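You operate a simulated robot arm through the tools that you are given. There is no shell and no other tool.

You are at the controls of a simulated robot arm. One attempt, no reset.

TASK
Brush the black stain out of the clamped mould, then wipe a patch of release into the cavity.
Fine: brass brush and white rag from the bench, both put back; lid back on the tin. Set down upright: brass brush. A coat counts when it lies all over at full strength: go over it till it gets no stronger. What is to be rubbed or washed off counts as gone when no trace of it is left.

The check looks at the end state, three seconds after you hand in, the way a careful person would. Anything else that was tipped, shoved, dropped, spilled or broken makes it a failure. Lids that push on must go on centred and level and be pressed home; caps that screw on are set level and turned clockwise until they are tight.

THE ROBOT
A 7-joint arm with a two-finger parallel gripper, fixed in place. Base frame: the origin is at the foot of the arm, x ahead of it, y to its left, z up; the work surface is at about z = 870. Readings come in mm, rad, newtons and seconds.
Its first joint turns from -2.601 to 2.601 rad. Payload 3.43 kg.
Tool frame: the origin (TCP) lies between the finger pads and is the grasp point; the fingertips stand 30 mm ahead of it; z points along the fingers, y is the line along which they close. Largest opening 94 mm; finger width 28, thickness 10; the body of the gripper, 50 by 96 mm, starts 55 mm behind the TCP.
Orientation is that of the tool frame in the base frame, as [roll, pitch, yaw] about the fixed x, y, z axes, in that order (R = Rz(yaw) Ry(pitch) Rx(roll)). With the fingers straight down and closing along the base's y, the tool's x points along the base's -x, its y along +y and its z along -z.

THE INTERFACE
- The arm moves only by the tool arm_command. Its argument "commands" is one flat list of numbers, 7 for each row, row after row: the shift along the tool's x, y, z in mm, then the turn, a rotation vector about the tool's x, y, z in rad, then the finger opening in mm, from 0 to 94. In form: [tx, ty, tz, ax, ay, az, gripper, tx, ty, tz, ax, ay, az, gripper, ...]. A call has 1 to 20 rows; each row is the pose to reach, as a shift and turn from the pose commanded when the call began, along the tool's axes at that moment. A row lasts 0.2 s, in which the tool goes at most 50 mm and 0.15 rad; a call with a longer step from one row to the next is refused whole, and so is a gripper value outside its range. Where a pose cannot be reached the arm comes as near as it can. A force on the tool above 40 N (or 10 N above the force at the start of the call, whichever is more), or a blocked arm, ends the call early, and 0.2 s more pass. The fingers move at their own pace (about 45 mm/s each) and stop on an object; they squeeze with about 43 N. The grip force told is the motor's: it shows also when the fingers shut on nothing. Time passes only in rows, and 0.2 s behind the last, so rows that repeat a pose let the fingers close. It gives the time, the measured TCP pose, the force on the tool (base axes), the opening and the grip force at its end, in the units of the frame above (readings bear some noise), with the torque about the TCP (base axes, N m) and any sound that the robot's microphone picked up.
- Cameras (640 x 400 px; columns grow to the right, rows downward): "scene" is fixed at [400, 500.6, 1645.9]; the picture's right is [0.82, -0.58, 0.00], its down [-0.53, -0.75, -0.39] and it looks along [0.23, 0.32, -0.92] (base axes); focal length 215 px, centre (320, 200). "wrist" rides on the gripper at [76, 14, -102] in the tool frame; the picture's right is [-0.18, 0.98, 0.00], its down [-0.75, -0.14, -0.64] and it looks along [-0.63, -0.12, 0.77] (tool axes); focal length 243 px, centre (320, 200). There is no depth. A picture from a camera that has moved, and an enlarged one, comes with that camera's place and axes in the base frame and with its lens.
- capture(camera): a new picture of that camera. The clock stands still meanwhile.
- zoom(camera, box): a new picture of the part [left, top, right, bottom] of that camera's present view, enlarged. The clock stands still meanwhile.
- finish_job(): hands the job in; it is judged then, once.

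Places have to be worked out from the pictures, the camera data and where the tool is seen. Open the gripper and draw the arm clear of the work before you hand the job in, unless the task says otherwise.

The tools are called by a JSON object that holds its "op" and its "data". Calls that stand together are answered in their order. arm_command: Moves the arm, as the interface text tells. Its arguments: {"type":"object","properties":{"commands":{"type":"array","items":{"type":"number"}}},"required":["commands"]} The other tools are called the same way: capture (camera) takes a picture; zoom (camera, box) takes an enlarged picture of a part of a camera's view; finish_job () hands the job in.

At the start:

```text
t: 0.0
eef_pos: [556.3, 818.4, 1206.8]
tcp_rot: [-3.141, 0.0, -3.141]
wrist_force: [-0.3, -0.4, 1.2]
ft_torque: [-0.04, 0.02, 0.01]
opening: 93.9
gripper_force: 0.1
```

scene: 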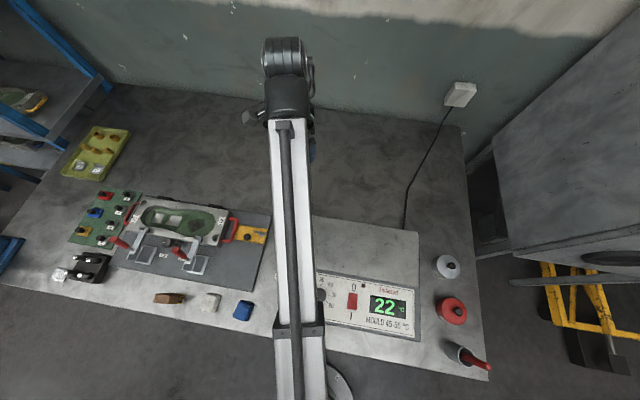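
wrist: 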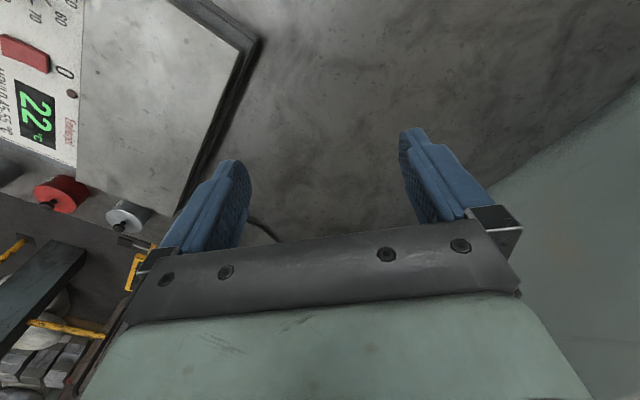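

I'll start by looking closer at the bench: the mould area on the left, the front row of tools, and the tins on the right.

{"op": "zoom", "data": {"camera": "scene", "box": [50, 170, 290, 330]}}

{"op": "zoom", "data": {"camera": "scene", "box": [300, 220, 510, 390]}}

{"op": "zoom", "data": {"camera": "scene", "box": [120, 190, 240, 270]}}

{"op": "zoom", "data": {"camera": "scene", "box": [140, 270, 270, 340]}}

```text
2.50 times, centred on (170, 250) of scene
camera zoom: at [400.0, 500.6, 1645.9], right [0.82, -0.58, 0.0], down [-0.53, -0.75, -0.39], along [0.23, 0.32, -0.92], focal length 537 px, centre (695, 75)
```

zoom: 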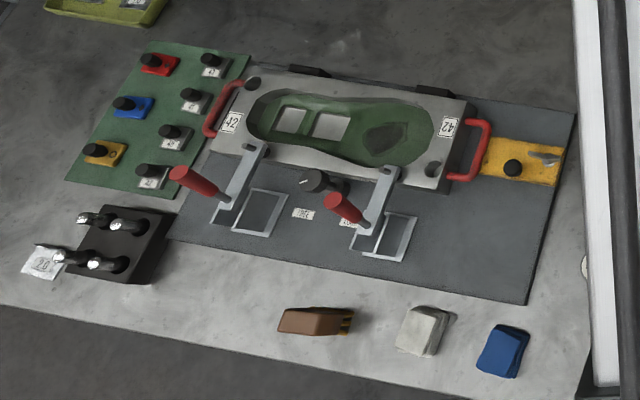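

```text
2.35 times, centred on (405, 305) of scene
camera zoom: at [400.0, 500.6, 1645.9], right [0.82, -0.58, 0.0], down [-0.53, -0.75, -0.39], along [0.23, 0.32, -0.92], focal length 506 px, centre (120, -47)
```

zoom: 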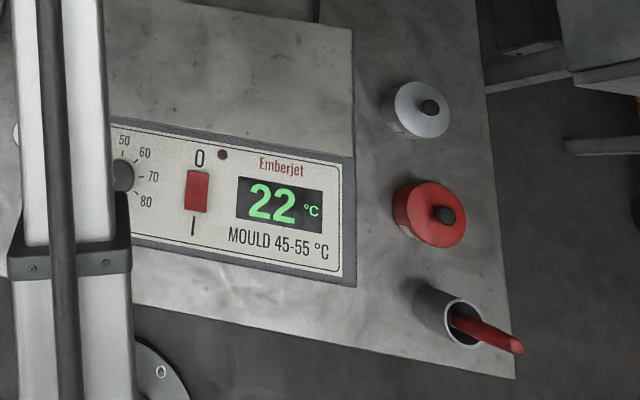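

```text
5.00 times, centred on (180, 230) of scene
camera zoom: at [400.0, 500.6, 1645.9], right [0.82, -0.58, 0.0], down [-0.53, -0.75, -0.39], along [0.23, 0.32, -0.92], focal length 1074 px, centre (1020, 50)
```

zoom: 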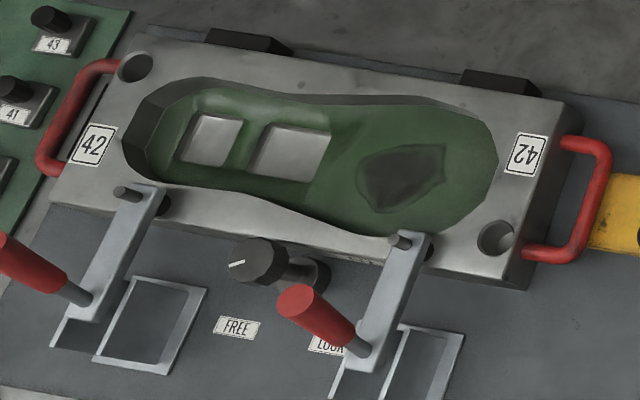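

```text
4.92 times, centred on (205, 305) of scene
camera zoom: at [400.0, 500.6, 1645.9], right [0.82, -0.58, 0.0], down [-0.53, -0.75, -0.39], along [0.23, 0.32, -0.92], focal length 1058 px, centre (886, -317)
```

zoom: 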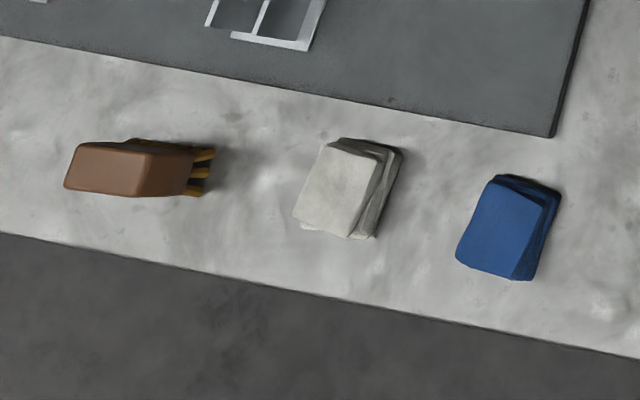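

The tins need identifying, so I zoom in on their labels and the console, and also the back-left items.

{"op": "zoom", "data": {"camera": "scene", "box": [415, 240, 495, 290]}}

{"op": "zoom", "data": {"camera": "scene", "box": [415, 285, 495, 335]}}

{"op": "zoom", "data": {"camera": "scene", "box": [425, 330, 505, 380]}}

{"op": "zoom", "data": {"camera": "scene", "box": [140, 280, 204, 320]}}

{"op": "zoom", "data": {"camera": "scene", "box": [40, 240, 136, 300]}}

```text
8.00 times, centred on (455, 265) of scene
camera zoom: at [400.0, 500.6, 1645.9], right [0.82, -0.58, 0.0], down [-0.53, -0.75, -0.39], along [0.23, 0.32, -0.92], focal length 1719 px, centre (-760, -320)
```

zoom: 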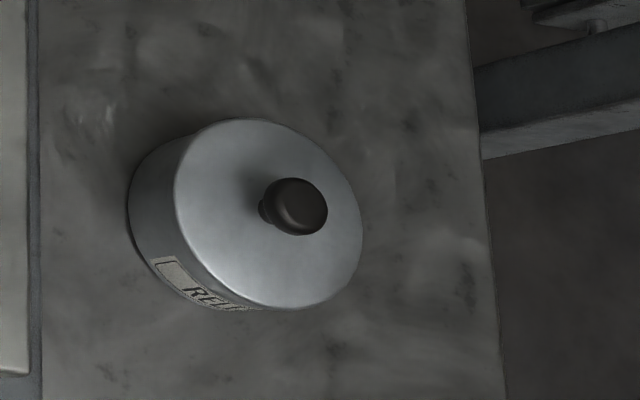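

```text
8.00 times, centred on (455, 310) of scene
camera zoom: at [400.0, 500.6, 1645.9], right [0.82, -0.58, 0.0], down [-0.53, -0.75, -0.39], along [0.23, 0.32, -0.92], focal length 1719 px, centre (-760, -680)
```

zoom: 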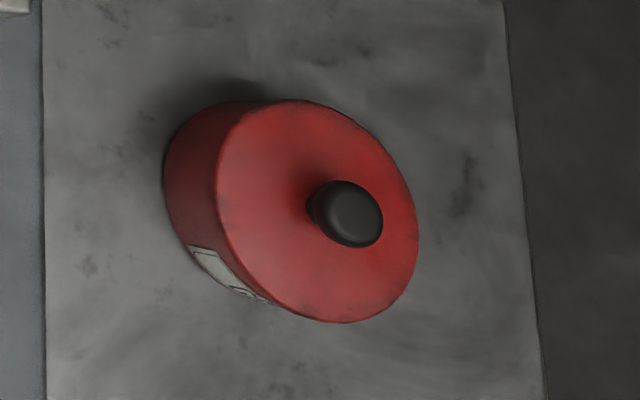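

```text
8.00 times, centred on (465, 355) of scene
camera zoom: at [400.0, 500.6, 1645.9], right [0.82, -0.58, 0.0], down [-0.53, -0.75, -0.39], along [0.23, 0.32, -0.92], focal length 1719 px, centre (-840, -1040)
```

zoom: 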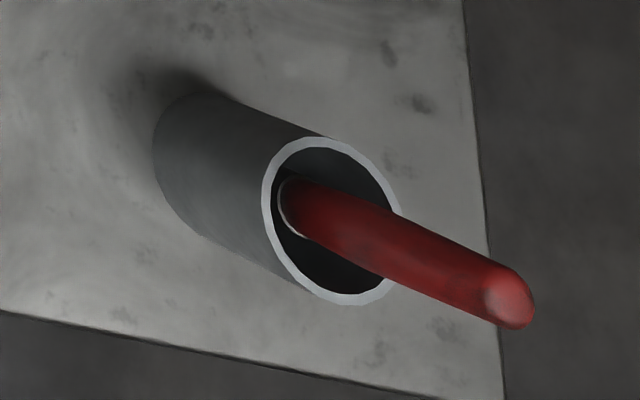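

```text
10.00 times, centred on (172, 300) of scene
camera zoom: at [400.0, 500.6, 1645.9], right [0.82, -0.58, 0.0], down [-0.53, -0.75, -0.39], along [0.23, 0.32, -0.92], focal length 2148 px, centre (1800, -800)
```

zoom: 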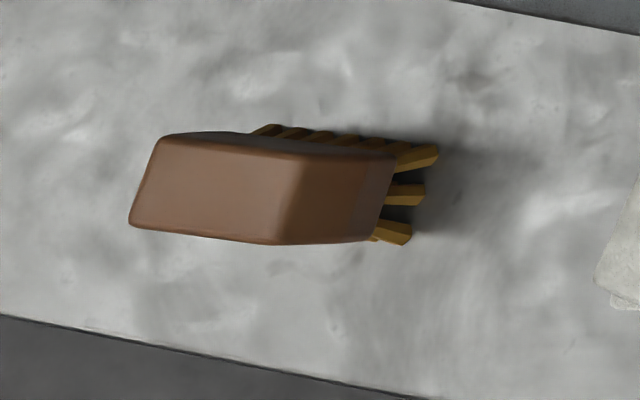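

```text
6.67 times, centred on (88, 270) of scene
camera zoom: at [400.0, 500.6, 1645.9], right [0.82, -0.58, 0.0], down [-0.53, -0.75, -0.39], along [0.23, 0.32, -0.92], focal length 1432 px, centre (1867, -267)
```

zoom: 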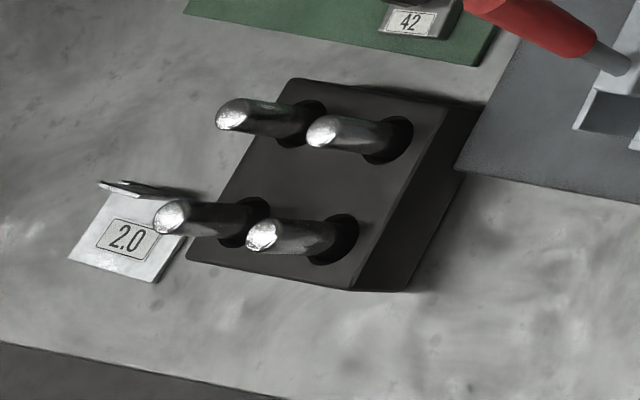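

The grey tin's label starts "REL…", so it's the release tin. The brush block seems to be near (-10, 768) with its long axis about -41°. I'll swing the arm left at height to look at the mould and brush with the wrist camera.

{"op": "arm_command", "data": {"commands": [45, -1, 0, 0, 0, 0, 94, 90, -3, 0, 0, 0, 0, 94, 135, -4, 0, 0, 0, 0, 94, 180, -5, 0, 0, 0, 0, 94, 225, -6, 0, 0, 0, 0, 94, 270, -8, 0, 0, 0, 0, 94, 315, -9, 0, 0, 0, 0, 94, 360, -10, 0, 0, 0, 0, 94, 405, -11, 0, 0, 0, 0, 94, 450, -13, 0, 0, 0, 0, 94, 495, -14, 0, 0, 0, 0, 94, 540, -15, 0, 0, 0, 0, 94, 585, -16, 0, 0, 0, 0, 94, 630, -17, 0, 0, 0, 0, 94, 656, -18, 0, 0, 0, 0, 94]}}

{"op": "capture", "data": {"camera": "wrist"}}

{"op": "capture", "data": {"camera": "scene"}}

```text
t: 3.2
eef_pos: [-102.8, 803.6, 1197.6]
tcp_rot: [3.128, -0.003, -3.14]
wrist_force: [-0.8, -0.3, -0.7]
ft_torque: [-0.02, 0.03, -0.01]
opening: 93.9
gripper_force: 0.2
out of reach, approached as far as the arm can: row 7, 8, 9, 10, 11, 12, 13, 14, 15
```

```text
taken
camera wrist: at [-178.6, 817.3, 1300.2], right [0.18, 0.98, 0.01], down [0.76, -0.15, 0.64], along [0.63, -0.11, -0.77], focal length 243 px, centre (320, 200)
```

wrist: 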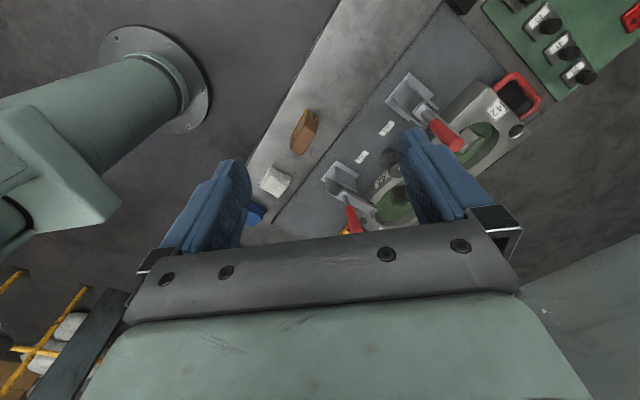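

```text
taken
```

scene: 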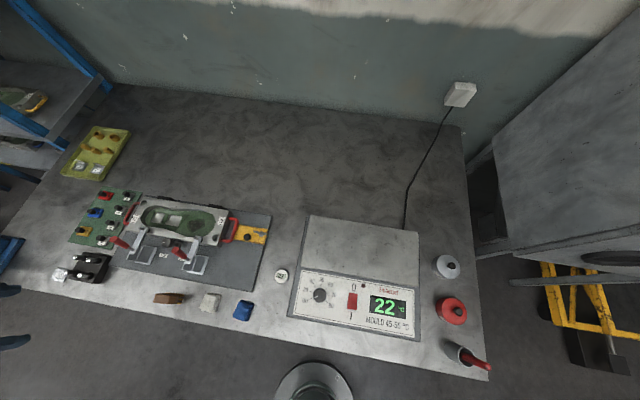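

The arm reported being slightly out of reach at the same yaw, likely a wrist limit. I'll test turning the tool by +0.7 about its z axis while going down 60 mm.

{"op": "arm_command", "data": {"commands": [0, 0, 10, 0, 0, 0.14, 94, 0, 0, 20, 0, 0, 0.28, 94, 0, 0, 30, 0, 0, 0.42, 94, 0, 0, 45, 0, 0, 0.56, 94, 0, 0, 60, 0, 0, 0.7, 94]}}

{"op": "capture", "data": {"camera": "wrist"}}

```text
t: 4.4
eef_pos: [-102.8, 803.5, 1136.8]
tcp_rot: [-3.141, -0.001, 2.438]
wrist_force: [0.3, 0.2, 0.4]
ft_torque: [0.03, 0.0, 0.04]
opening: 93.6
gripper_force: 0.0
```

```text
taken
camera wrist: at [-151.3, 864.4, 1239.5], right [0.78, 0.63, 0.0], down [0.48, -0.59, 0.64], along [0.41, -0.5, -0.77], focal length 243 px, centre (320, 200)
```

wrist: 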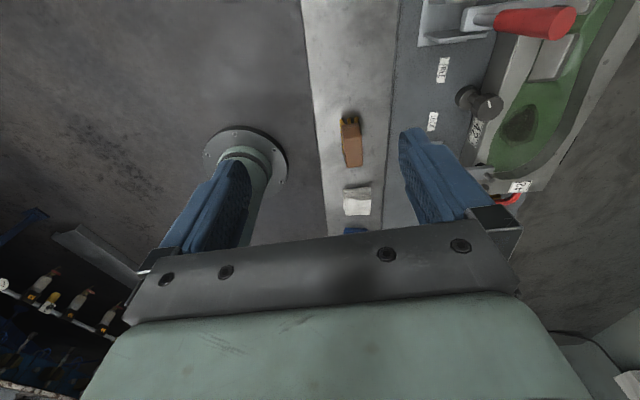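

That pose is reachable exactly. The brush shows near (-8, 763), nicely aligned to the tool. Zooming on the brush and mould from here.

{"op": "zoom", "data": {"camera": "wrist", "box": [300, 90, 420, 165]}}

{"op": "zoom", "data": {"camera": "wrist", "box": [400, 0, 640, 200]}}

```text
5.33 times, centred on (360, 128) of wrist
camera zoom: at [-151.3, 864.4, 1239.5], right [0.78, 0.63, 0.0], down [0.48, -0.59, 0.64], along [0.41, -0.5, -0.77], focal length 1294 px, centre (107, 587)
```

zoom: 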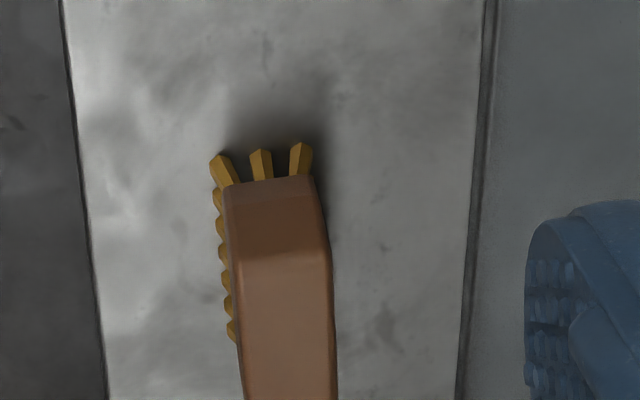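

```text
2.00 times, centred on (520, 100) of wrist
camera zoom: at [-151.3, 864.4, 1239.5], right [0.78, 0.63, 0.0], down [0.48, -0.59, 0.64], along [0.41, -0.5, -0.77], focal length 485 px, centre (-80, 400)
```

zoom: 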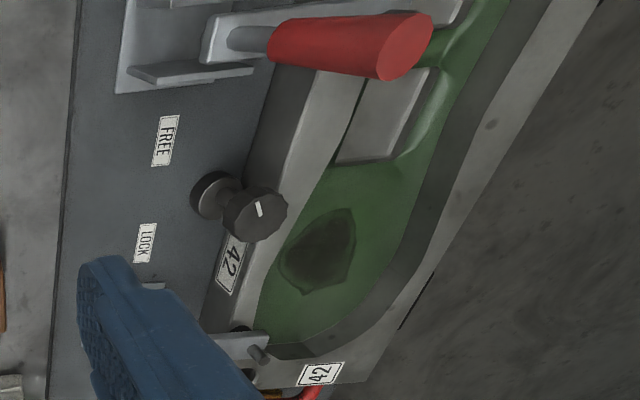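

Two views put the brush block at about 59×25 mm, block z≈895–937, bristles below, centre ≈(-2, 760.5). I hover above it with the fingers open to check alignment.

{"op": "arm_command", "data": {"commands": [-26, 8, 32, 0, 0, 0.005, 94, -52, 16, 64, 0, 0, 0.01, 94, -78, 24, 96, 0, 0, 0.015, 94, -104.7, 32.4, 127, 0, 0, 0.02, 94, -104.7, 32.4, 127, 0, 0, 0.02, 94]}}

{"op": "capture", "data": {"camera": "wrist"}}

{"op": "zoom", "data": {"camera": "scene", "box": [100, 220, 260, 320]}}

```text
t: 5.6
eef_pos: [-2.1, 760.5, 1011.2]
tcp_rot: [-3.14, -0.001, 2.423]
wrist_force: [0.3, 0.5, 0.0]
ft_torque: [0.02, 0.01, 0.0]
opening: 94.0
gripper_force: 0.0
```

```text
taken
camera wrist: at [-49.6, 822.4, 1113.3], right [0.79, 0.62, 0.0], down [0.47, -0.6, 0.64], along [0.4, -0.5, -0.77], focal length 243 px, centre (320, 200)
```

wrist: 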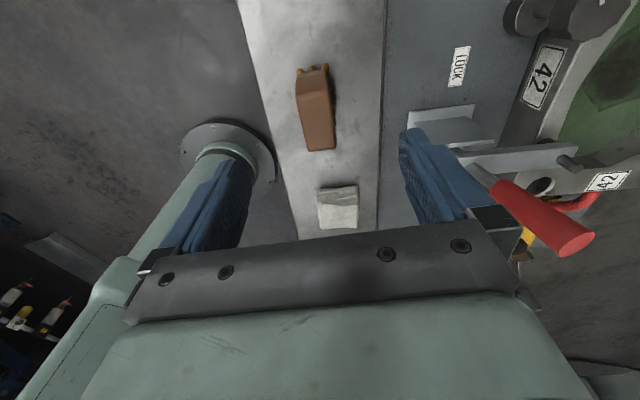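

```text
4.00 times, centred on (180, 270) of scene
camera zoom: at [400.0, 500.6, 1645.9], right [0.82, -0.58, 0.0], down [-0.53, -0.75, -0.39], along [0.23, 0.32, -0.92], focal length 859 px, centre (880, -80)
```

zoom: 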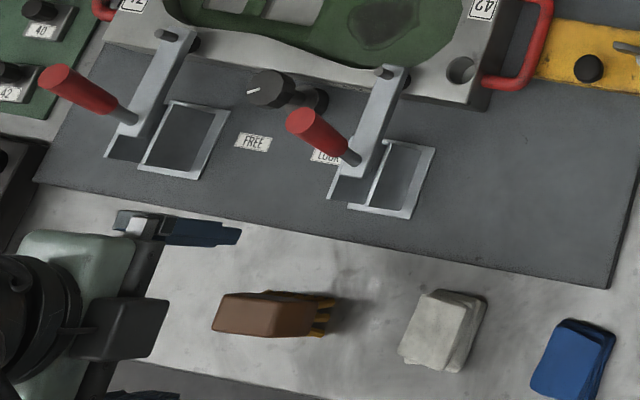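

The brush is centred between the fingers; the clamp handle tip triangulates to about (126, 828, 1027), so I must carry things above that. I narrow the fingers to 50 mm and go down to TCP z=929, without closing yet.

{"op": "arm_command", "data": {"commands": [0, 0, 0, 0, 0, 0, 50, 0, 0, 0, 0, 0, 0, 50, 0, 0, 25, 0, 0, 0, 50, 0, 0, 50, 0, 0, 0, 50, 0, 0, 70, 0, 0, 0, 50, 0, 0, 82, 0, 0, 0, 50]}}

{"op": "capture", "data": {"camera": "wrist"}}

{"op": "zoom", "data": {"camera": "scene", "box": [110, 250, 238, 330]}}

```text
t: 7.0
eef_pos: [-1.2, 761.5, 927.5]
tcp_rot: [3.141, -0.001, 2.424]
wrist_force: [0.3, 0.1, 0.4]
ft_torque: [0.01, 0.01, -0.01]
opening: 50.2
gripper_force: 0.0
```

```text
taken
camera wrist: at [-49.2, 822.5, 1030.9], right [0.79, 0.62, 0.0], down [0.47, -0.6, 0.64], along [0.4, -0.51, -0.77], focal length 243 px, centre (320, 200)
```

wrist: 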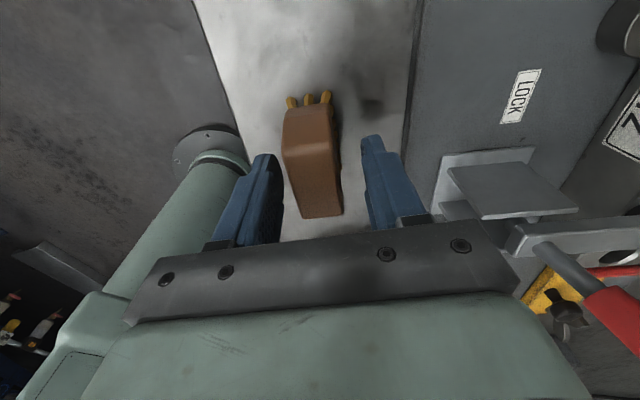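

```text
5.00 times, centred on (174, 290) of scene
camera zoom: at [400.0, 500.6, 1645.9], right [0.82, -0.58, 0.0], down [-0.53, -0.75, -0.39], along [0.23, 0.32, -0.92], focal length 1074 px, centre (1050, -250)
```

zoom: 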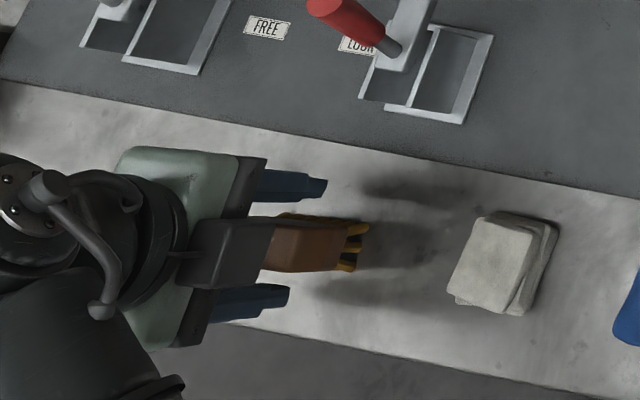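

The brush sits about 3 mm to the left of centre between the fingers; I shift the tool by -3 mm in y and close.

{"op": "arm_command", "data": {"commands": [0, -3, 0, 0, 0, 0, 50, 0, -3, 0, 0, 0, 0, 30, 0, -3, 0, 0, 0, 0, 20, 0, -3, 0, 0, 0, 0, 10, 0, -3, 0, 0, 0, 0, 5, 0, -3, 0, 0, 0, 0, 5]}}

{"op": "capture", "data": {"camera": "wrist"}}

```text
t: 8.4
eef_pos: [-2.4, 758.3, 928.0]
tcp_rot: [3.142, 0.0, 2.422]
wrist_force: [-0.2, 0.4, -0.9]
ft_torque: [-0.04, 0.01, -0.01]
opening: 29.9
gripper_force: 43.2
```

```text
taken
camera wrist: at [-51.2, 820.3, 1031.0], right [0.79, 0.62, 0.0], down [0.47, -0.6, 0.64], along [0.4, -0.5, -0.77], focal length 243 px, centre (320, 200)
```

wrist: 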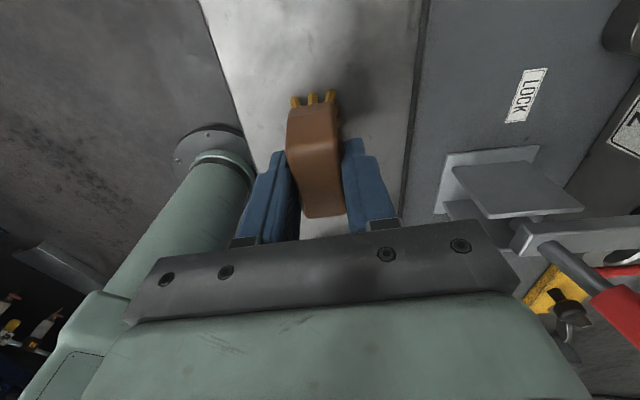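

Gripped (29.9 mm wide, 43 N) at home pose (-2.4, 758.3, 928). Lifting straight up to z≈1128 and then moving over the stain at about (175, 935).

{"op": "arm_command", "data": {"commands": [0, -3, -30, 0, 0, 0, 5, 0, -3, -70, 0, 0, 0, 5, 0, -3, -110, 0, 0, 0, 5, 0, -3, -155, 0, 0, 0, 5, 0, -3, -200, 0, 0, 0, 5, -3, 37, -200, 0, 0, 0, 5, -6, 77, -200, 0, 0, 0, 5, -9, 117, -200, 0, 0, 0, 5, -11, 157, -200, 0, 0, 0, 5, -14, 197, -200, 0, 0, 0, 5, -16, 247, -200, 0, 0, 0, 5, -16, 247, -200, 0, 0, 0, 5]}}

{"op": "capture", "data": {"camera": "wrist"}}

{"op": "capture", "data": {"camera": "scene"}}

```text
t: 11.0
eef_pos: [171.7, 934.6, 1127.8]
tcp_rot: [3.141, 0.001, 2.423]
wrist_force: [0.5, 0.2, -1.8]
ft_torque: [-0.02, 0.0, 0.0]
opening: 29.8
gripper_force: 42.7
```

```text
taken
camera wrist: at [123.3, 995.7, 1230.5], right [0.79, 0.62, 0.0], down [0.47, -0.6, 0.64], along [0.4, -0.5, -0.77], focal length 243 px, centre (320, 200)
```

wrist: 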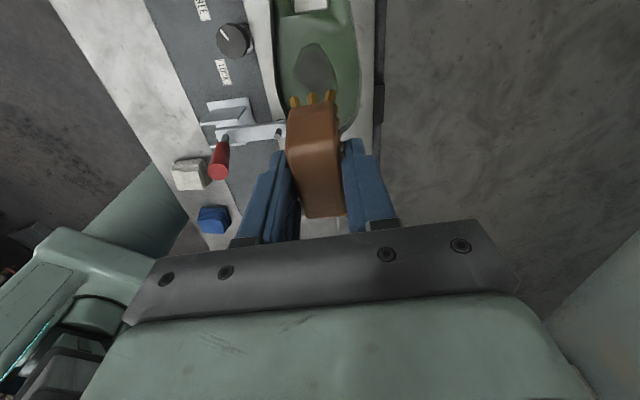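

```text
taken
```

scene: 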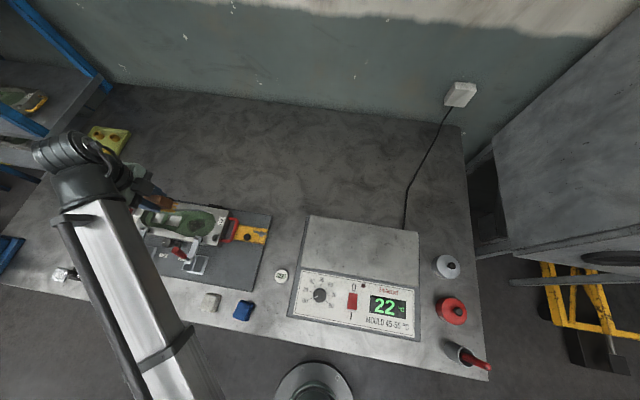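

Now a good view of the cavity from above; zooming for geometry.

{"op": "zoom", "data": {"camera": "wrist", "box": [200, 0, 400, 125]}}

{"op": "zoom", "data": {"camera": "wrist", "box": [260, 30, 372, 100]}}

{"op": "zoom", "data": {"camera": "scene", "box": [120, 190, 248, 270]}}

```text
3.20 times, centred on (300, 62) of wrist
camera zoom: at [123.3, 995.7, 1230.5], right [0.79, 0.62, 0.0], down [0.47, -0.6, 0.64], along [0.4, -0.5, -0.77], focal length 776 px, centre (384, 640)
```

zoom: 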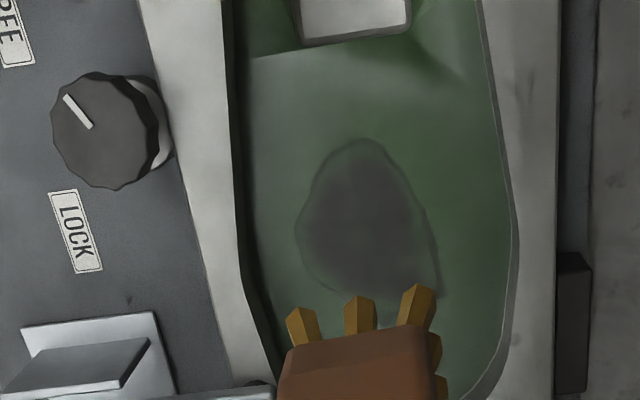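

```text
5.71 times, centred on (316, 65) of wrist
camera zoom: at [123.3, 995.7, 1230.5], right [0.79, 0.62, 0.0], down [0.47, -0.6, 0.64], along [0.4, -0.5, -0.77], focal length 1386 px, centre (343, 971)
```

zoom: 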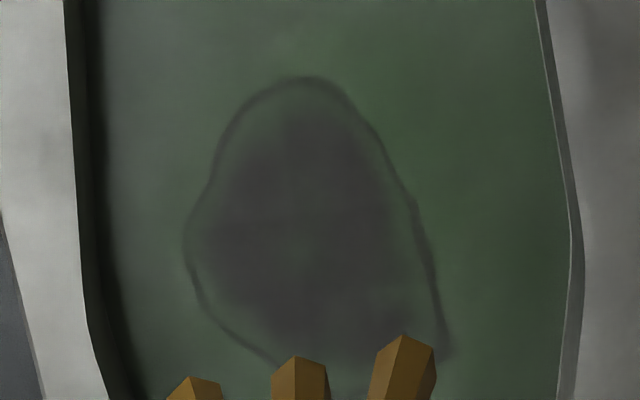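

```text
5.00 times, centred on (184, 230) of scene
camera zoom: at [400.0, 500.6, 1645.9], right [0.82, -0.58, 0.0], down [-0.53, -0.75, -0.39], along [0.23, 0.32, -0.92], focal length 1074 px, centre (1000, 50)
```

zoom: 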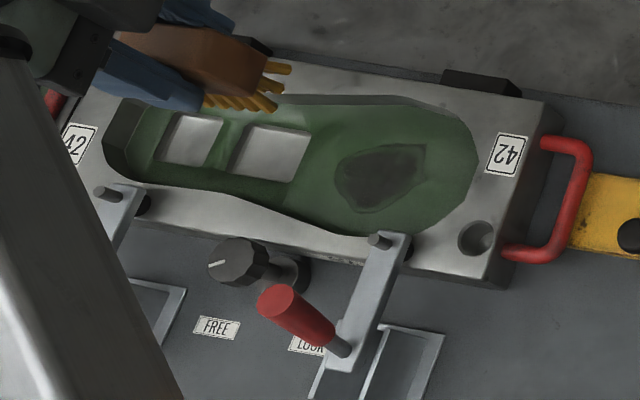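

Stain centre triangulates to about (163, 935, ~893), spanning roughly ±32 × ±26 mm in tool x/y, and the clamp pin (top z≈953) is 50 mm clear. I align above it and lower to a bit above the floor.

{"op": "arm_command", "data": {"commands": [5, -6, 40, 0, 0, 0, 5, 5, -6, 80, 0, 0, 0, 5, 5, -6, 115, 0, 0, 0, 5, 5, -6, 140, 0, 0, 0, 5, 5, -6, 155, 0, 0, 0, 5, 5, -6, 163, 0, 0, 0, 5, 5, -6, 163, 0, 0, 0, 5]}}

{"op": "zoom", "data": {"camera": "scene", "box": [120, 190, 248, 270]}}

{"op": "capture", "data": {"camera": "wrist"}}

```text
t: 12.6
eef_pos: [164.0, 931.7, 964.6]
tcp_rot: [3.14, 0.001, 2.422]
wrist_force: [-0.1, 0.7, -0.9]
ft_torque: [0.01, 0.03, -0.01]
opening: 29.6
gripper_force: 42.9
```

```text
5.00 times, centred on (184, 230) of scene
camera zoom: at [400.0, 500.6, 1645.9], right [0.82, -0.58, 0.0], down [-0.53, -0.75, -0.39], along [0.23, 0.32, -0.92], focal length 1074 px, centre (1000, 50)
```

zoom: 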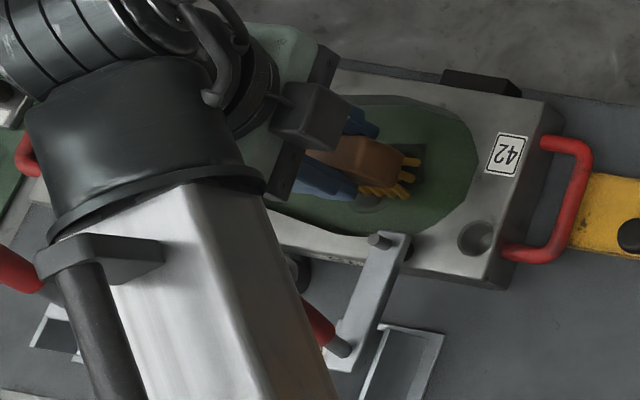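

```text
taken
camera wrist: at [115.5, 994.3, 1067.6], right [0.79, 0.62, 0.0], down [0.47, -0.6, 0.64], along [0.4, -0.5, -0.77], focal length 243 px, centre (320, 200)
```

wrist: 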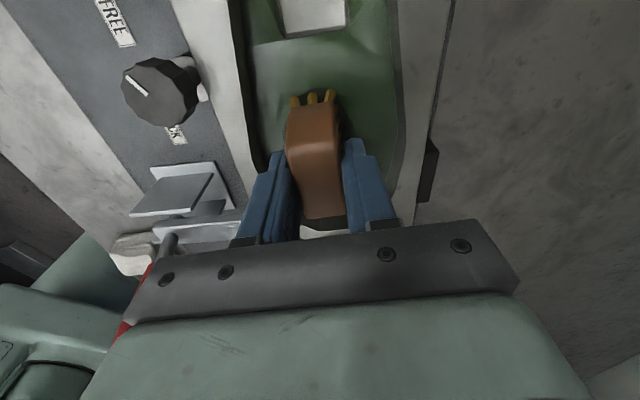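

Brush is over the stain with clearance. Lowering in small steps to find contact.

{"op": "arm_command", "data": {"commands": [0, 0, 3, 0, 0, 0, 5, 0, 0, 6, 0, 0, 0, 5, 0, 0, 9, 0, 0, 0, 5, 0, 0, 10, 0, 0, 0, 5]}}

```text
t: 13.6
eef_pos: [164.6, 932.4, 957.5]
tcp_rot: [3.139, -0.002, 2.423]
wrist_force: [0.1, 5.3, 36.3]
ft_torque: [0.02, 0.02, 0.0]
opening: 30.2
gripper_force: 43.6
```

Contact already at TCP z≈957.5 with 36 N (floor ≈ 899). Backing off 2 mm to a lighter pressure.

{"op": "arm_command", "data": {"commands": [0, 0, -1, 0, 0, 0, 5, 0, 0, -1.5, 0, 0, 0, 5, 0, 0, -1.5, 0, 0, 0, 5]}}

```text
t: 14.4
eef_pos: [164.5, 933.4, 957.2]
tcp_rot: [3.14, 0.001, 2.421]
wrist_force: [1.6, 7.3, 26.6]
ft_torque: [0.23, 0.1, -0.05]
opening: 29.8
gripper_force: 42.8
```

Force drops about 6.5 N/mm. I back off 2 mm more and make the first set of brush strokes across the stain.

{"op": "arm_command", "data": {"commands": [0, 0, -2, 0, 0, 0, 5, 0, -8, -2, 0, 0, 0, 5, 0, -16, -2, 0, 0, 0, 5, 0, -8, -2, 0, 0, 0, 5, 0, 0, -2, 0, 0, 0, 5, 0, 8, -2, 0, 0, 0, 5, 0, 16, -2, 0, 0, 0, 5, 0, 8, -2, 0, 0, 0, 5, 0, 0, -2, 0, 0, 0, 5]}}

```text
t: 16.4
eef_pos: [163.6, 933.2, 958.8]
tcp_rot: [-3.141, 0.001, 2.423]
wrist_force: [-0.1, -0.7, -1.2]
ft_torque: [-0.03, 0.03, 0.0]
opening: 29.5
gripper_force: 43.2
```

Contact was lost (force ≈ 0 at z=958.8). I lower 1.5 mm and stroke again, ending with the reading in contact.

{"op": "arm_command", "data": {"commands": [0, 0, 1.5, 0, 0, 0, 5, 0, -8, 1.5, 0, 0, 0, 5, 0, -16, 1.5, 0, 0, 0, 5, 0, -8, 1.5, 0, 0, 0, 5, 0, 0, 1.5, 0, 0, 0, 5, 0, 8, 1.5, 0, 0, 0, 5, 0, 16, 1.5, 0, 0, 0, 5, 0, 8, 1.5, 0, 0, 0, 5, 0, 0, 1.5, 0, 0, 0, 5]}}

{"op": "zoom", "data": {"camera": "scene", "box": [150, 190, 246, 250]}}

```text
t: 18.4
eef_pos: [164.6, 933.3, 957.1]
tcp_rot: [-3.141, 0.001, 2.421]
wrist_force: [0.6, 0.4, 4.3]
ft_torque: [0.0, -0.06, 0.02]
opening: 29.7
gripper_force: 43.1
```

```text
6.67 times, centred on (198, 220) of scene
camera zoom: at [400.0, 500.6, 1645.9], right [0.82, -0.58, 0.0], down [-0.53, -0.75, -0.39], along [0.23, 0.32, -0.92], focal length 1432 px, centre (1133, 67)
```

zoom: 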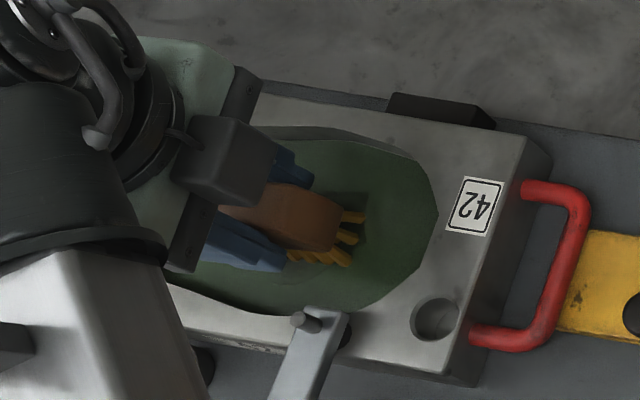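

Light 5 N contact now, and the stain already appears lighter near the bristles. I press 1 mm more and do a full raster: three x offsets, ±17 mm in y.

{"op": "arm_command", "data": {"commands": [0, 0, 1, 0, 0, 0, 5, -6, -9, 1, 0, 0, 0, 5, -12, -18, 1, 0, 0, 0, 5, -12, -6, 1, 0, 0, 0, 5, -12, 6, 1, 0, 0, 0, 5, -12, 18, 1, 0, 0, 0, 5, -6, 18, 1, 0, 0, 0, 5, 0, 18, 1, 0, 0, 0, 5, 0, 6, 1, 0, 0, 0, 5, 0, -6, 1, 0, 0, 0, 5, 0, -18, 1, 0, 0, 0, 5, 6, -18, 1, 0, 0, 0, 5, 12, -18, 1, 0, 0, 0, 5, 12, -6, 1, 0, 0, 0, 5, 12, 6, 1, 0, 0, 0, 5, 12, 18, 1, 0, 0, 0, 5, 6, 10, 1, 0, 0, 0, 5, 0, 0, 1, 0, 0, 0, 5]}}

```text
t: 22.2
eef_pos: [163.7, 932.3, 957.1]
tcp_rot: [3.139, 0.0, 2.42]
wrist_force: [2.1, 3.5, 9.2]
ft_torque: [0.17, 0.03, -0.02]
opening: 29.7
gripper_force: 42.8
```

Steady 9–10 N. Another raster in the other direction, then lift to look.

{"op": "arm_command", "data": {"commands": [8, -9, 0.5, 0, 0, 0, 5, 14, -18, 0.5, 0, 0, 0, 5, 14, -6, 0.5, 0, 0, 0, 5, 14, 6, 0.5, 0, 0, 0, 5, 14, 18, 0.5, 0, 0, 0, 5, 5, 18, 0.5, 0, 0, 0, 5, 5, 6, 0.5, 0, 0, 0, 5, 5, -6, 0.5, 0, 0, 0, 5, 5, -18, 0.5, 0, 0, 0, 5, -5, -18, 0.5, 0, 0, 0, 5, -5, -6, 0.5, 0, 0, 0, 5, -5, 6, 0.5, 0, 0, 0, 5, -5, 18, 0.5, 0, 0, 0, 5, -14, 18, 0.5, 0, 0, 0, 5, -14, 6, 0.5, 0, 0, 0, 5, -14, -6, 0.5, 0, 0, 0, 5, -14, -18, 0.5, 0, 0, 0, 5, -7, -9, 0.5, 0, 0, 0, 5, 0, 0, 0.5, 0, 0, 0, 5]}}

{"op": "arm_command", "data": {"commands": [0, 0, -20, 0, 0, 0, 5, -20, 0, -60, 0, 0, 0, 5, -50, 0, -90, 0, 0, 0, 5, -50, 0, -90, 0, 0, 0, 5]}}

{"op": "capture", "data": {"camera": "wrist"}}

{"op": "zoom", "data": {"camera": "scene", "box": [150, 190, 246, 250]}}

```text
t: 26.2
eef_pos: [163.8, 931.4, 956.3]
tcp_rot: [3.14, -0.001, 2.422]
wrist_force: [-1.4, -1.5, 3.1]
ft_torque: [-0.03, 0.09, 0.01]
opening: 29.5
gripper_force: 43.1
```

```text
t: 27.2
eef_pos: [201.5, 898.8, 1045.8]
tcp_rot: [3.141, 0.0, 2.423]
wrist_force: [-0.5, 0.6, -1.0]
ft_torque: [-0.03, -0.01, 0.01]
opening: 29.3
gripper_force: 43.1
```

```text
taken
camera wrist: at [153.0, 961.1, 1149.1], right [0.79, 0.62, 0.0], down [0.47, -0.6, 0.64], along [0.4, -0.51, -0.77], focal length 243 px, centre (320, 200)
```

wrist: 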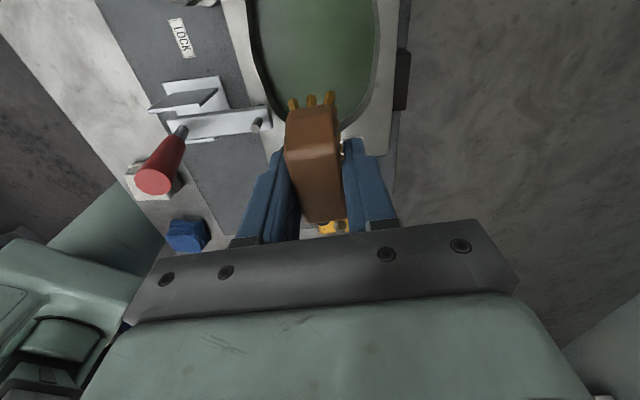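

```text
6.67 times, centred on (198, 220) of scene
camera zoom: at [400.0, 500.6, 1645.9], right [0.82, -0.58, 0.0], down [-0.53, -0.75, -0.39], along [0.23, 0.32, -0.92], focal length 1432 px, centre (1133, 67)
```

zoom: 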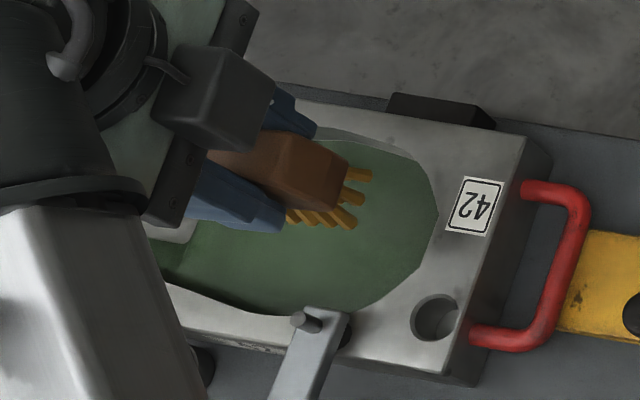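

The stain seems gone; zooming for faint traces.

{"op": "zoom", "data": {"camera": "wrist", "box": [240, 0, 400, 100]}}

{"op": "zoom", "data": {"camera": "scene", "box": [170, 208, 218, 238]}}

```text
4.00 times, centred on (320, 50) of wrist
camera zoom: at [153.0, 961.1, 1149.1], right [0.79, 0.62, 0.0], down [0.47, -0.6, 0.64], along [0.4, -0.51, -0.77], focal length 970 px, centre (320, 800)
```

zoom: 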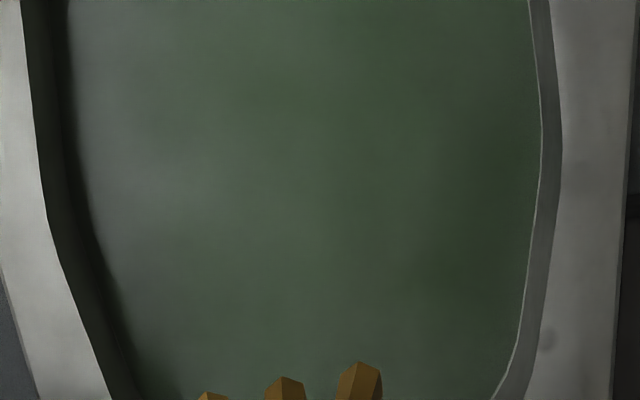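

```text
13.33 times, centred on (194, 223) of scene
camera zoom: at [400.0, 500.6, 1645.9], right [0.82, -0.58, 0.0], down [-0.53, -0.75, -0.39], along [0.23, 0.32, -0.92], focal length 2864 px, centre (2000, -107)
```

zoom: 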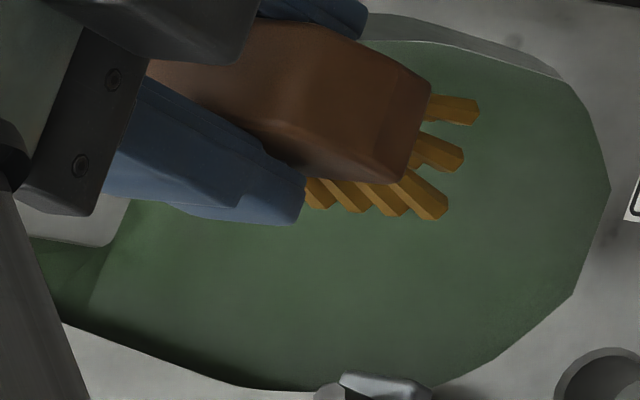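

No trace visible in either view. I raise and carry the brush back above its home, then inspect the mould again unobstructed before putting it down.

{"op": "arm_command", "data": {"commands": [0, 0, -42, 0, 0, 0, 5, 0, 0, -84, 0, 0, 0, 5, 10, -40, -84, 0, 0, 0, 5, 20, -80, -84, 0, 0, 0, 5, 30, -120, -84, 0, 0, 0, 5, 40, -160, -84, 0, 0, 0, 5, 50, -200, -84, 0, 0, 0, 5, 61, -240, -84, 0, 0, 0, 5, 61, -240, -84, 0, 0, 0, 5]}}

{"op": "zoom", "data": {"camera": "scene", "box": [140, 195, 236, 255]}}

{"op": "zoom", "data": {"camera": "scene", "box": [172, 205, 228, 240]}}

```text
t: 29.2
eef_pos: [-3.0, 759.3, 1131.0]
tcp_rot: [3.142, -0.001, 2.422]
wrist_force: [0.0, 0.3, -1.6]
ft_torque: [0.02, 0.01, 0.0]
opening: 29.9
gripper_force: 43.1
```

```text
6.67 times, centred on (188, 225) of scene
camera zoom: at [400.0, 500.6, 1645.9], right [0.82, -0.58, 0.0], down [-0.53, -0.75, -0.39], along [0.23, 0.32, -0.92], focal length 1432 px, centre (1200, 33)
```

zoom: 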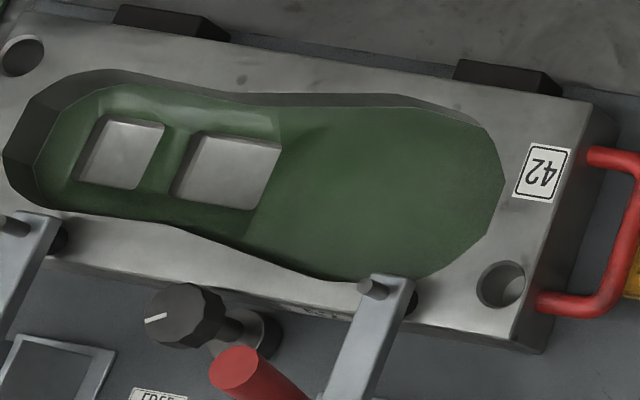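

```text
11.43 times, centred on (200, 222) of scene
camera zoom: at [400.0, 500.6, 1645.9], right [0.82, -0.58, 0.0], down [-0.53, -0.75, -0.39], along [0.23, 0.32, -0.92], focal length 2455 px, centre (1691, -57)
```

zoom: 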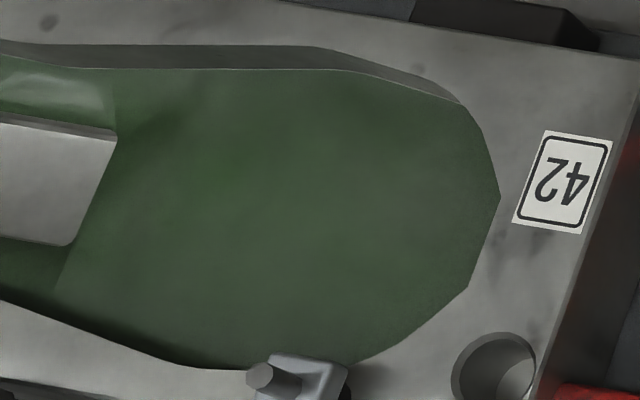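

The cavity is clean. Lowering the brush to its place, stopping just above the bench.

{"op": "arm_command", "data": {"commands": [0, 0, 40, 0, 0, 0, 5, 0, 0, 80, 0, 0, 0, 5, 0, 0, 120, 0, 0, 0, 5, 0, 0, 155, 0, 0, 0, 5, 0, 0, 180, 0, 0, 0, 5, 0, 0, 194, 0, 0, 0, 5, 0, 0, 199, 0, 0, 0, 5, 0, 0, 199, 0, 0, 0, 5]}}

```text
t: 31.0
eef_pos: [-2.0, 758.5, 929.9]
tcp_rot: [3.14, -0.001, 2.423]
wrist_force: [-0.1, -0.1, -1.8]
ft_torque: [-0.01, -0.02, 0.02]
opening: 29.6
gripper_force: 43.3
```

{"op": "arm_command", "data": {"commands": [0, 0, 1, 0, 0, 0, 5, 0, 0, 2, 0, 0, 0, 5, 0, 0, 2, 0, 0, 0, 5]}}

```text
t: 31.8
eef_pos: [-3.2, 759.4, 928.7]
tcp_rot: [-3.141, -0.001, 2.423]
wrist_force: [-0.5, -0.1, -1.5]
ft_torque: [0.03, -0.03, -0.03]
opening: 29.7
gripper_force: 43.4
```

No contact yet at z=928.7; easing down another millimetre or two.

{"op": "arm_command", "data": {"commands": [0, 0, 0.7, 0, 0, 0, 5, 0, 0, 1.4, 0, 0, 0, 5, 0, 0, 1.4, 0, 0, 0, 5]}}

```text
t: 32.6
eef_pos: [-1.8, 759.2, 927.4]
tcp_rot: [3.141, 0.001, 2.422]
wrist_force: [0.5, -0.7, -0.6]
ft_torque: [0.01, -0.02, -0.04]
opening: 29.7
gripper_force: 42.9
```

{"op": "arm_command", "data": {"commands": [0, 0, 0.7, 0, 0, 0, 5, 0, 0, 0.7, 0, 0, 0, 5]}}

```text
t: 33.2
eef_pos: [-2.6, 760.0, 926.6]
tcp_rot: [-3.141, 0.0, 2.424]
wrist_force: [-0.1, 0.3, -1.5]
ft_torque: [0.03, -0.02, -0.05]
opening: 29.8
gripper_force: 42.9
```

Still hanging free (-1.5 N); the brush may have ridden up a little in the grip. Continuing down in 0.7 mm steps.

{"op": "arm_command", "data": {"commands": [0, 0, 0.7, 0, 0, 0, 5, 0, 0, 1.4, 0, 0, 0, 5, 0, 0, 1.4, 0, 0, 0, 5]}}

{"op": "zoom", "data": {"camera": "scene", "box": [130, 270, 210, 320]}}

```text
t: 34.0
eef_pos: [-1.7, 760.4, 924.9]
tcp_rot: [-3.141, 0.001, 2.422]
wrist_force: [-0.6, 0.4, -0.8]
ft_torque: [-0.01, 0.01, 0.01]
opening: 29.6
gripper_force: 43.3
```

```text
8.00 times, centred on (170, 295) of scene
camera zoom: at [400.0, 500.6, 1645.9], right [0.82, -0.58, 0.0], down [-0.53, -0.75, -0.39], along [0.23, 0.32, -0.92], focal length 1719 px, centre (1520, -560)
```

zoom: 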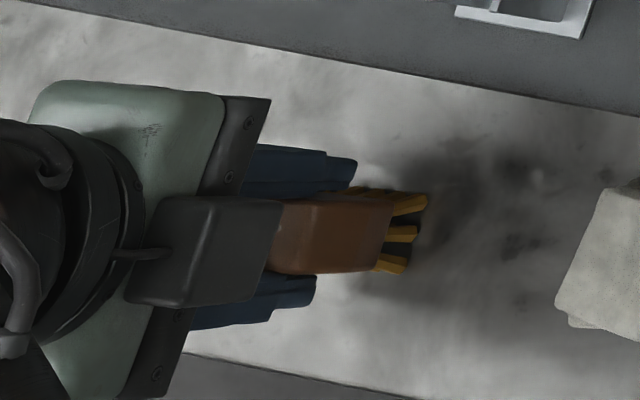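

Bristle tips look close to the bench already; easing down further until I feel contact.

{"op": "arm_command", "data": {"commands": [0, 0, 0.7, 0, 0, 0, 5, 0, 0, 1.0, 0, 0, 0, 5, 0, 0, 1.0, 0, 0, 0, 5]}}

```text
t: 34.8
eef_pos: [-2.8, 758.9, 924.7]
tcp_rot: [3.141, -0.001, 2.423]
wrist_force: [0.5, 0.3, -1.2]
ft_torque: [0.01, 0.01, 0.02]
opening: 29.5
gripper_force: 42.7
```

{"op": "arm_command", "data": {"commands": [0, 0, 0.7, 0, 0, 0, 5, 0, 0, 1.0, 0, 0, 0, 5, 0, 0, 1.0, 0, 0, 0, 5]}}

{"op": "capture", "data": {"camera": "wrist"}}

```text
t: 35.6
eef_pos: [-2.1, 758.9, 923.2]
tcp_rot: [-3.142, 0.0, 2.422]
wrist_force: [-1.3, -0.4, 16.2]
ft_torque: [-0.13, -0.03, -0.01]
opening: 29.6
gripper_force: 42.8
```

```text
taken
camera wrist: at [-50.6, 820.7, 1026.8], right [0.79, 0.62, 0.0], down [0.47, -0.6, 0.64], along [0.4, -0.5, -0.77], focal length 243 px, centre (320, 200)
```

wrist: 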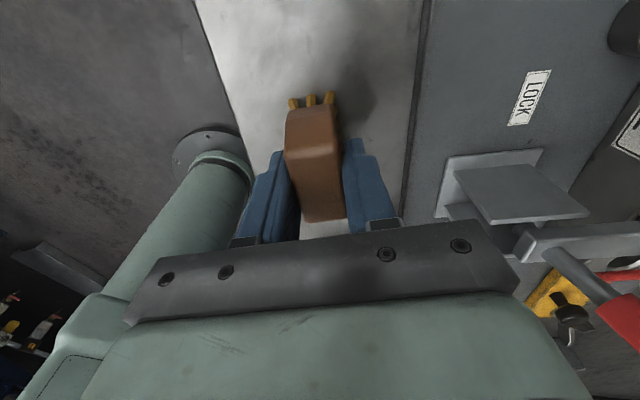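

Contact now (16 N at z=923). Relieve slightly, open to 50 mm and rise straight up.

{"op": "arm_command", "data": {"commands": [0, 0, -1, 0, 0, 0, 5, 0, 0, -1.5, 0, 0, 0, 28, 0, 0, -1.5, 0, 0, 0, 36, 0, 0, -1.5, 0, 0, 0, 50, 0, 0, -1.5, 0, 0, 0, 50, 0, 0, -15, 0, 0, 0, 50, 0, 0, -40, 0, 0, 0, 50, 0, 0, -80, 0, 0, 0, 50, 0, 0, -120, 0, 0, 0, 50, 0, 0, -120, 0, 0, 0, 50]}}

{"op": "capture", "data": {"camera": "wrist"}}

{"op": "zoom", "data": {"camera": "scene", "box": [130, 270, 258, 350]}}

```text
t: 37.8
eef_pos: [-1.7, 760.5, 1043.3]
tcp_rot: [3.141, 0.001, 2.423]
wrist_force: [-0.3, 0.2, -0.6]
ft_torque: [0.01, -0.01, 0.02]
opening: 49.8
gripper_force: 0.0
```

```text
taken
camera wrist: at [-50.8, 822.3, 1145.7], right [0.79, 0.62, 0.0], down [0.47, -0.6, 0.64], along [0.4, -0.51, -0.77], focal length 243 px, centre (320, 200)
```

wrist: 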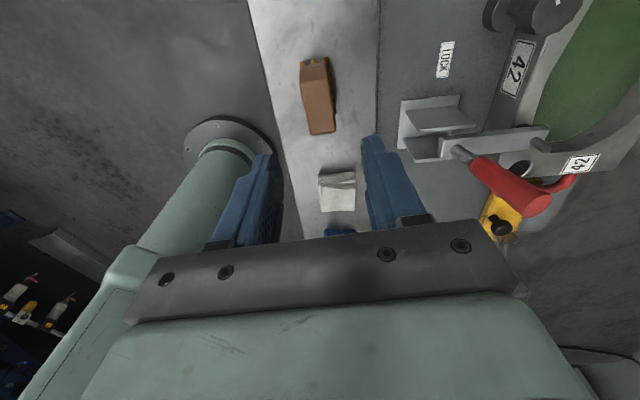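

```text
5.00 times, centred on (194, 310) of scene
camera zoom: at [400.0, 500.6, 1645.9], right [0.82, -0.58, 0.0], down [-0.53, -0.75, -0.39], along [0.23, 0.32, -0.92], focal length 1074 px, centre (950, -350)
```

zoom: 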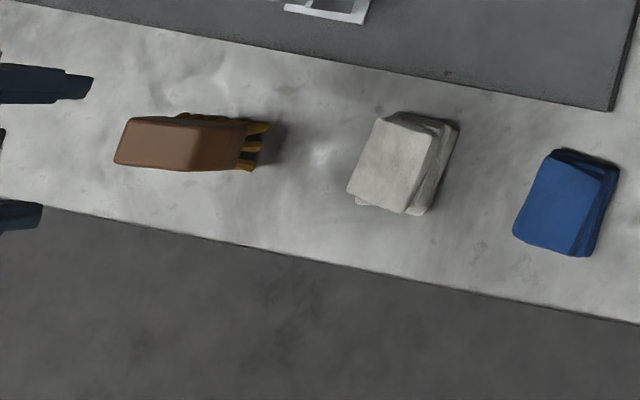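

Brush stands upright in its place. Now rising and swinging over toward the release tin to look at it.

{"op": "arm_command", "data": {"commands": [0, 0, -44, 0, 0, 0, 60, 0, 0, -87, 0, 0, 0, 60, -43, 12, -87, 0, 0, 0, 60, -86, 25, -87, 0, 0, 0, 60, -128, 37, -87, 0, 0, 0, 60, -171, 50, -87, 0, 0, 0, 60, -214, 62, -87, 0, 0, 0, 60, -257, 75, -87, 0, 0, 0, 60, -300, 87, -87, 0, 0, 0, 60, -342, 100, -87, 0, 0, 0, 60, -385, 112, -87, 0, 0, 0, 60, -428, 125, -87, 0, 0, 0, 60, -471, 137, -87, 0, 0, 0, 60, -514, 150, -87, 0, 0, 0, 60, -556, 162, -87, 0, 0, 0, 60, -599, 175, -87, 0, 0, 0, 60, -642, 187, -87, 0, 0, 0, 60, -685, 200, -87, 0, 0, 0, 60, -727, 212, -87, 0, 0, 0, 60]}}

{"op": "capture", "data": {"camera": "wrist"}}

{"op": "capture", "data": {"camera": "scene"}}

```text
t: 41.8
eef_pos: [684.2, 439.2, 1131.1]
tcp_rot: [3.141, -0.001, 2.423]
wrist_force: [-0.7, -0.7, 0.6]
ft_torque: [-0.02, -0.04, 0.01]
opening: 59.9
gripper_force: 0.0
out of reach, approached as far as the arm can: row 8, 9, 10, 11, 12, 13
```

```text
taken
camera wrist: at [636.6, 500.2, 1233.5], right [0.79, 0.62, 0.0], down [0.47, -0.6, 0.64], along [0.4, -0.5, -0.77], focal length 243 px, centre (320, 200)
```

wrist: 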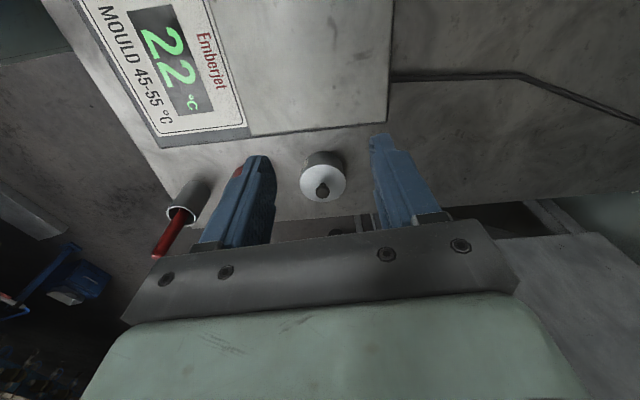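

```text
taken
```

scene: 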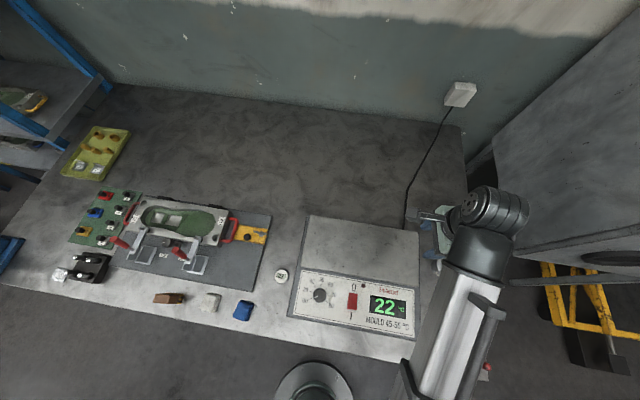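

Tin visible between the fingers. Zooming to get its dimensions and knob.

{"op": "zoom", "data": {"camera": "wrist", "box": [280, 140, 370, 215]}}

```text
5.33 times, centred on (325, 178) of wrist
camera zoom: at [636.6, 500.2, 1233.5], right [0.79, 0.62, 0.0], down [0.47, -0.6, 0.64], along [0.4, -0.5, -0.77], focal length 1294 px, centre (293, 320)
```

zoom: 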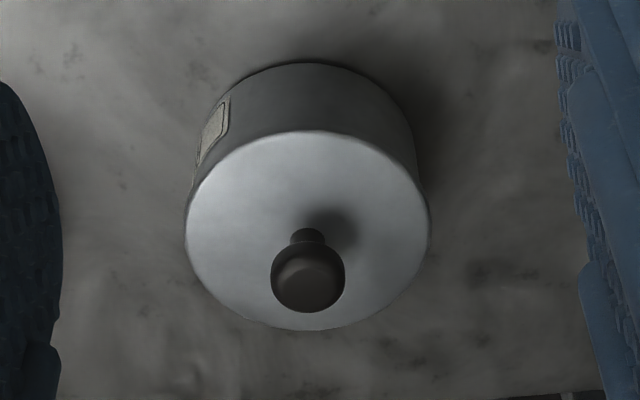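

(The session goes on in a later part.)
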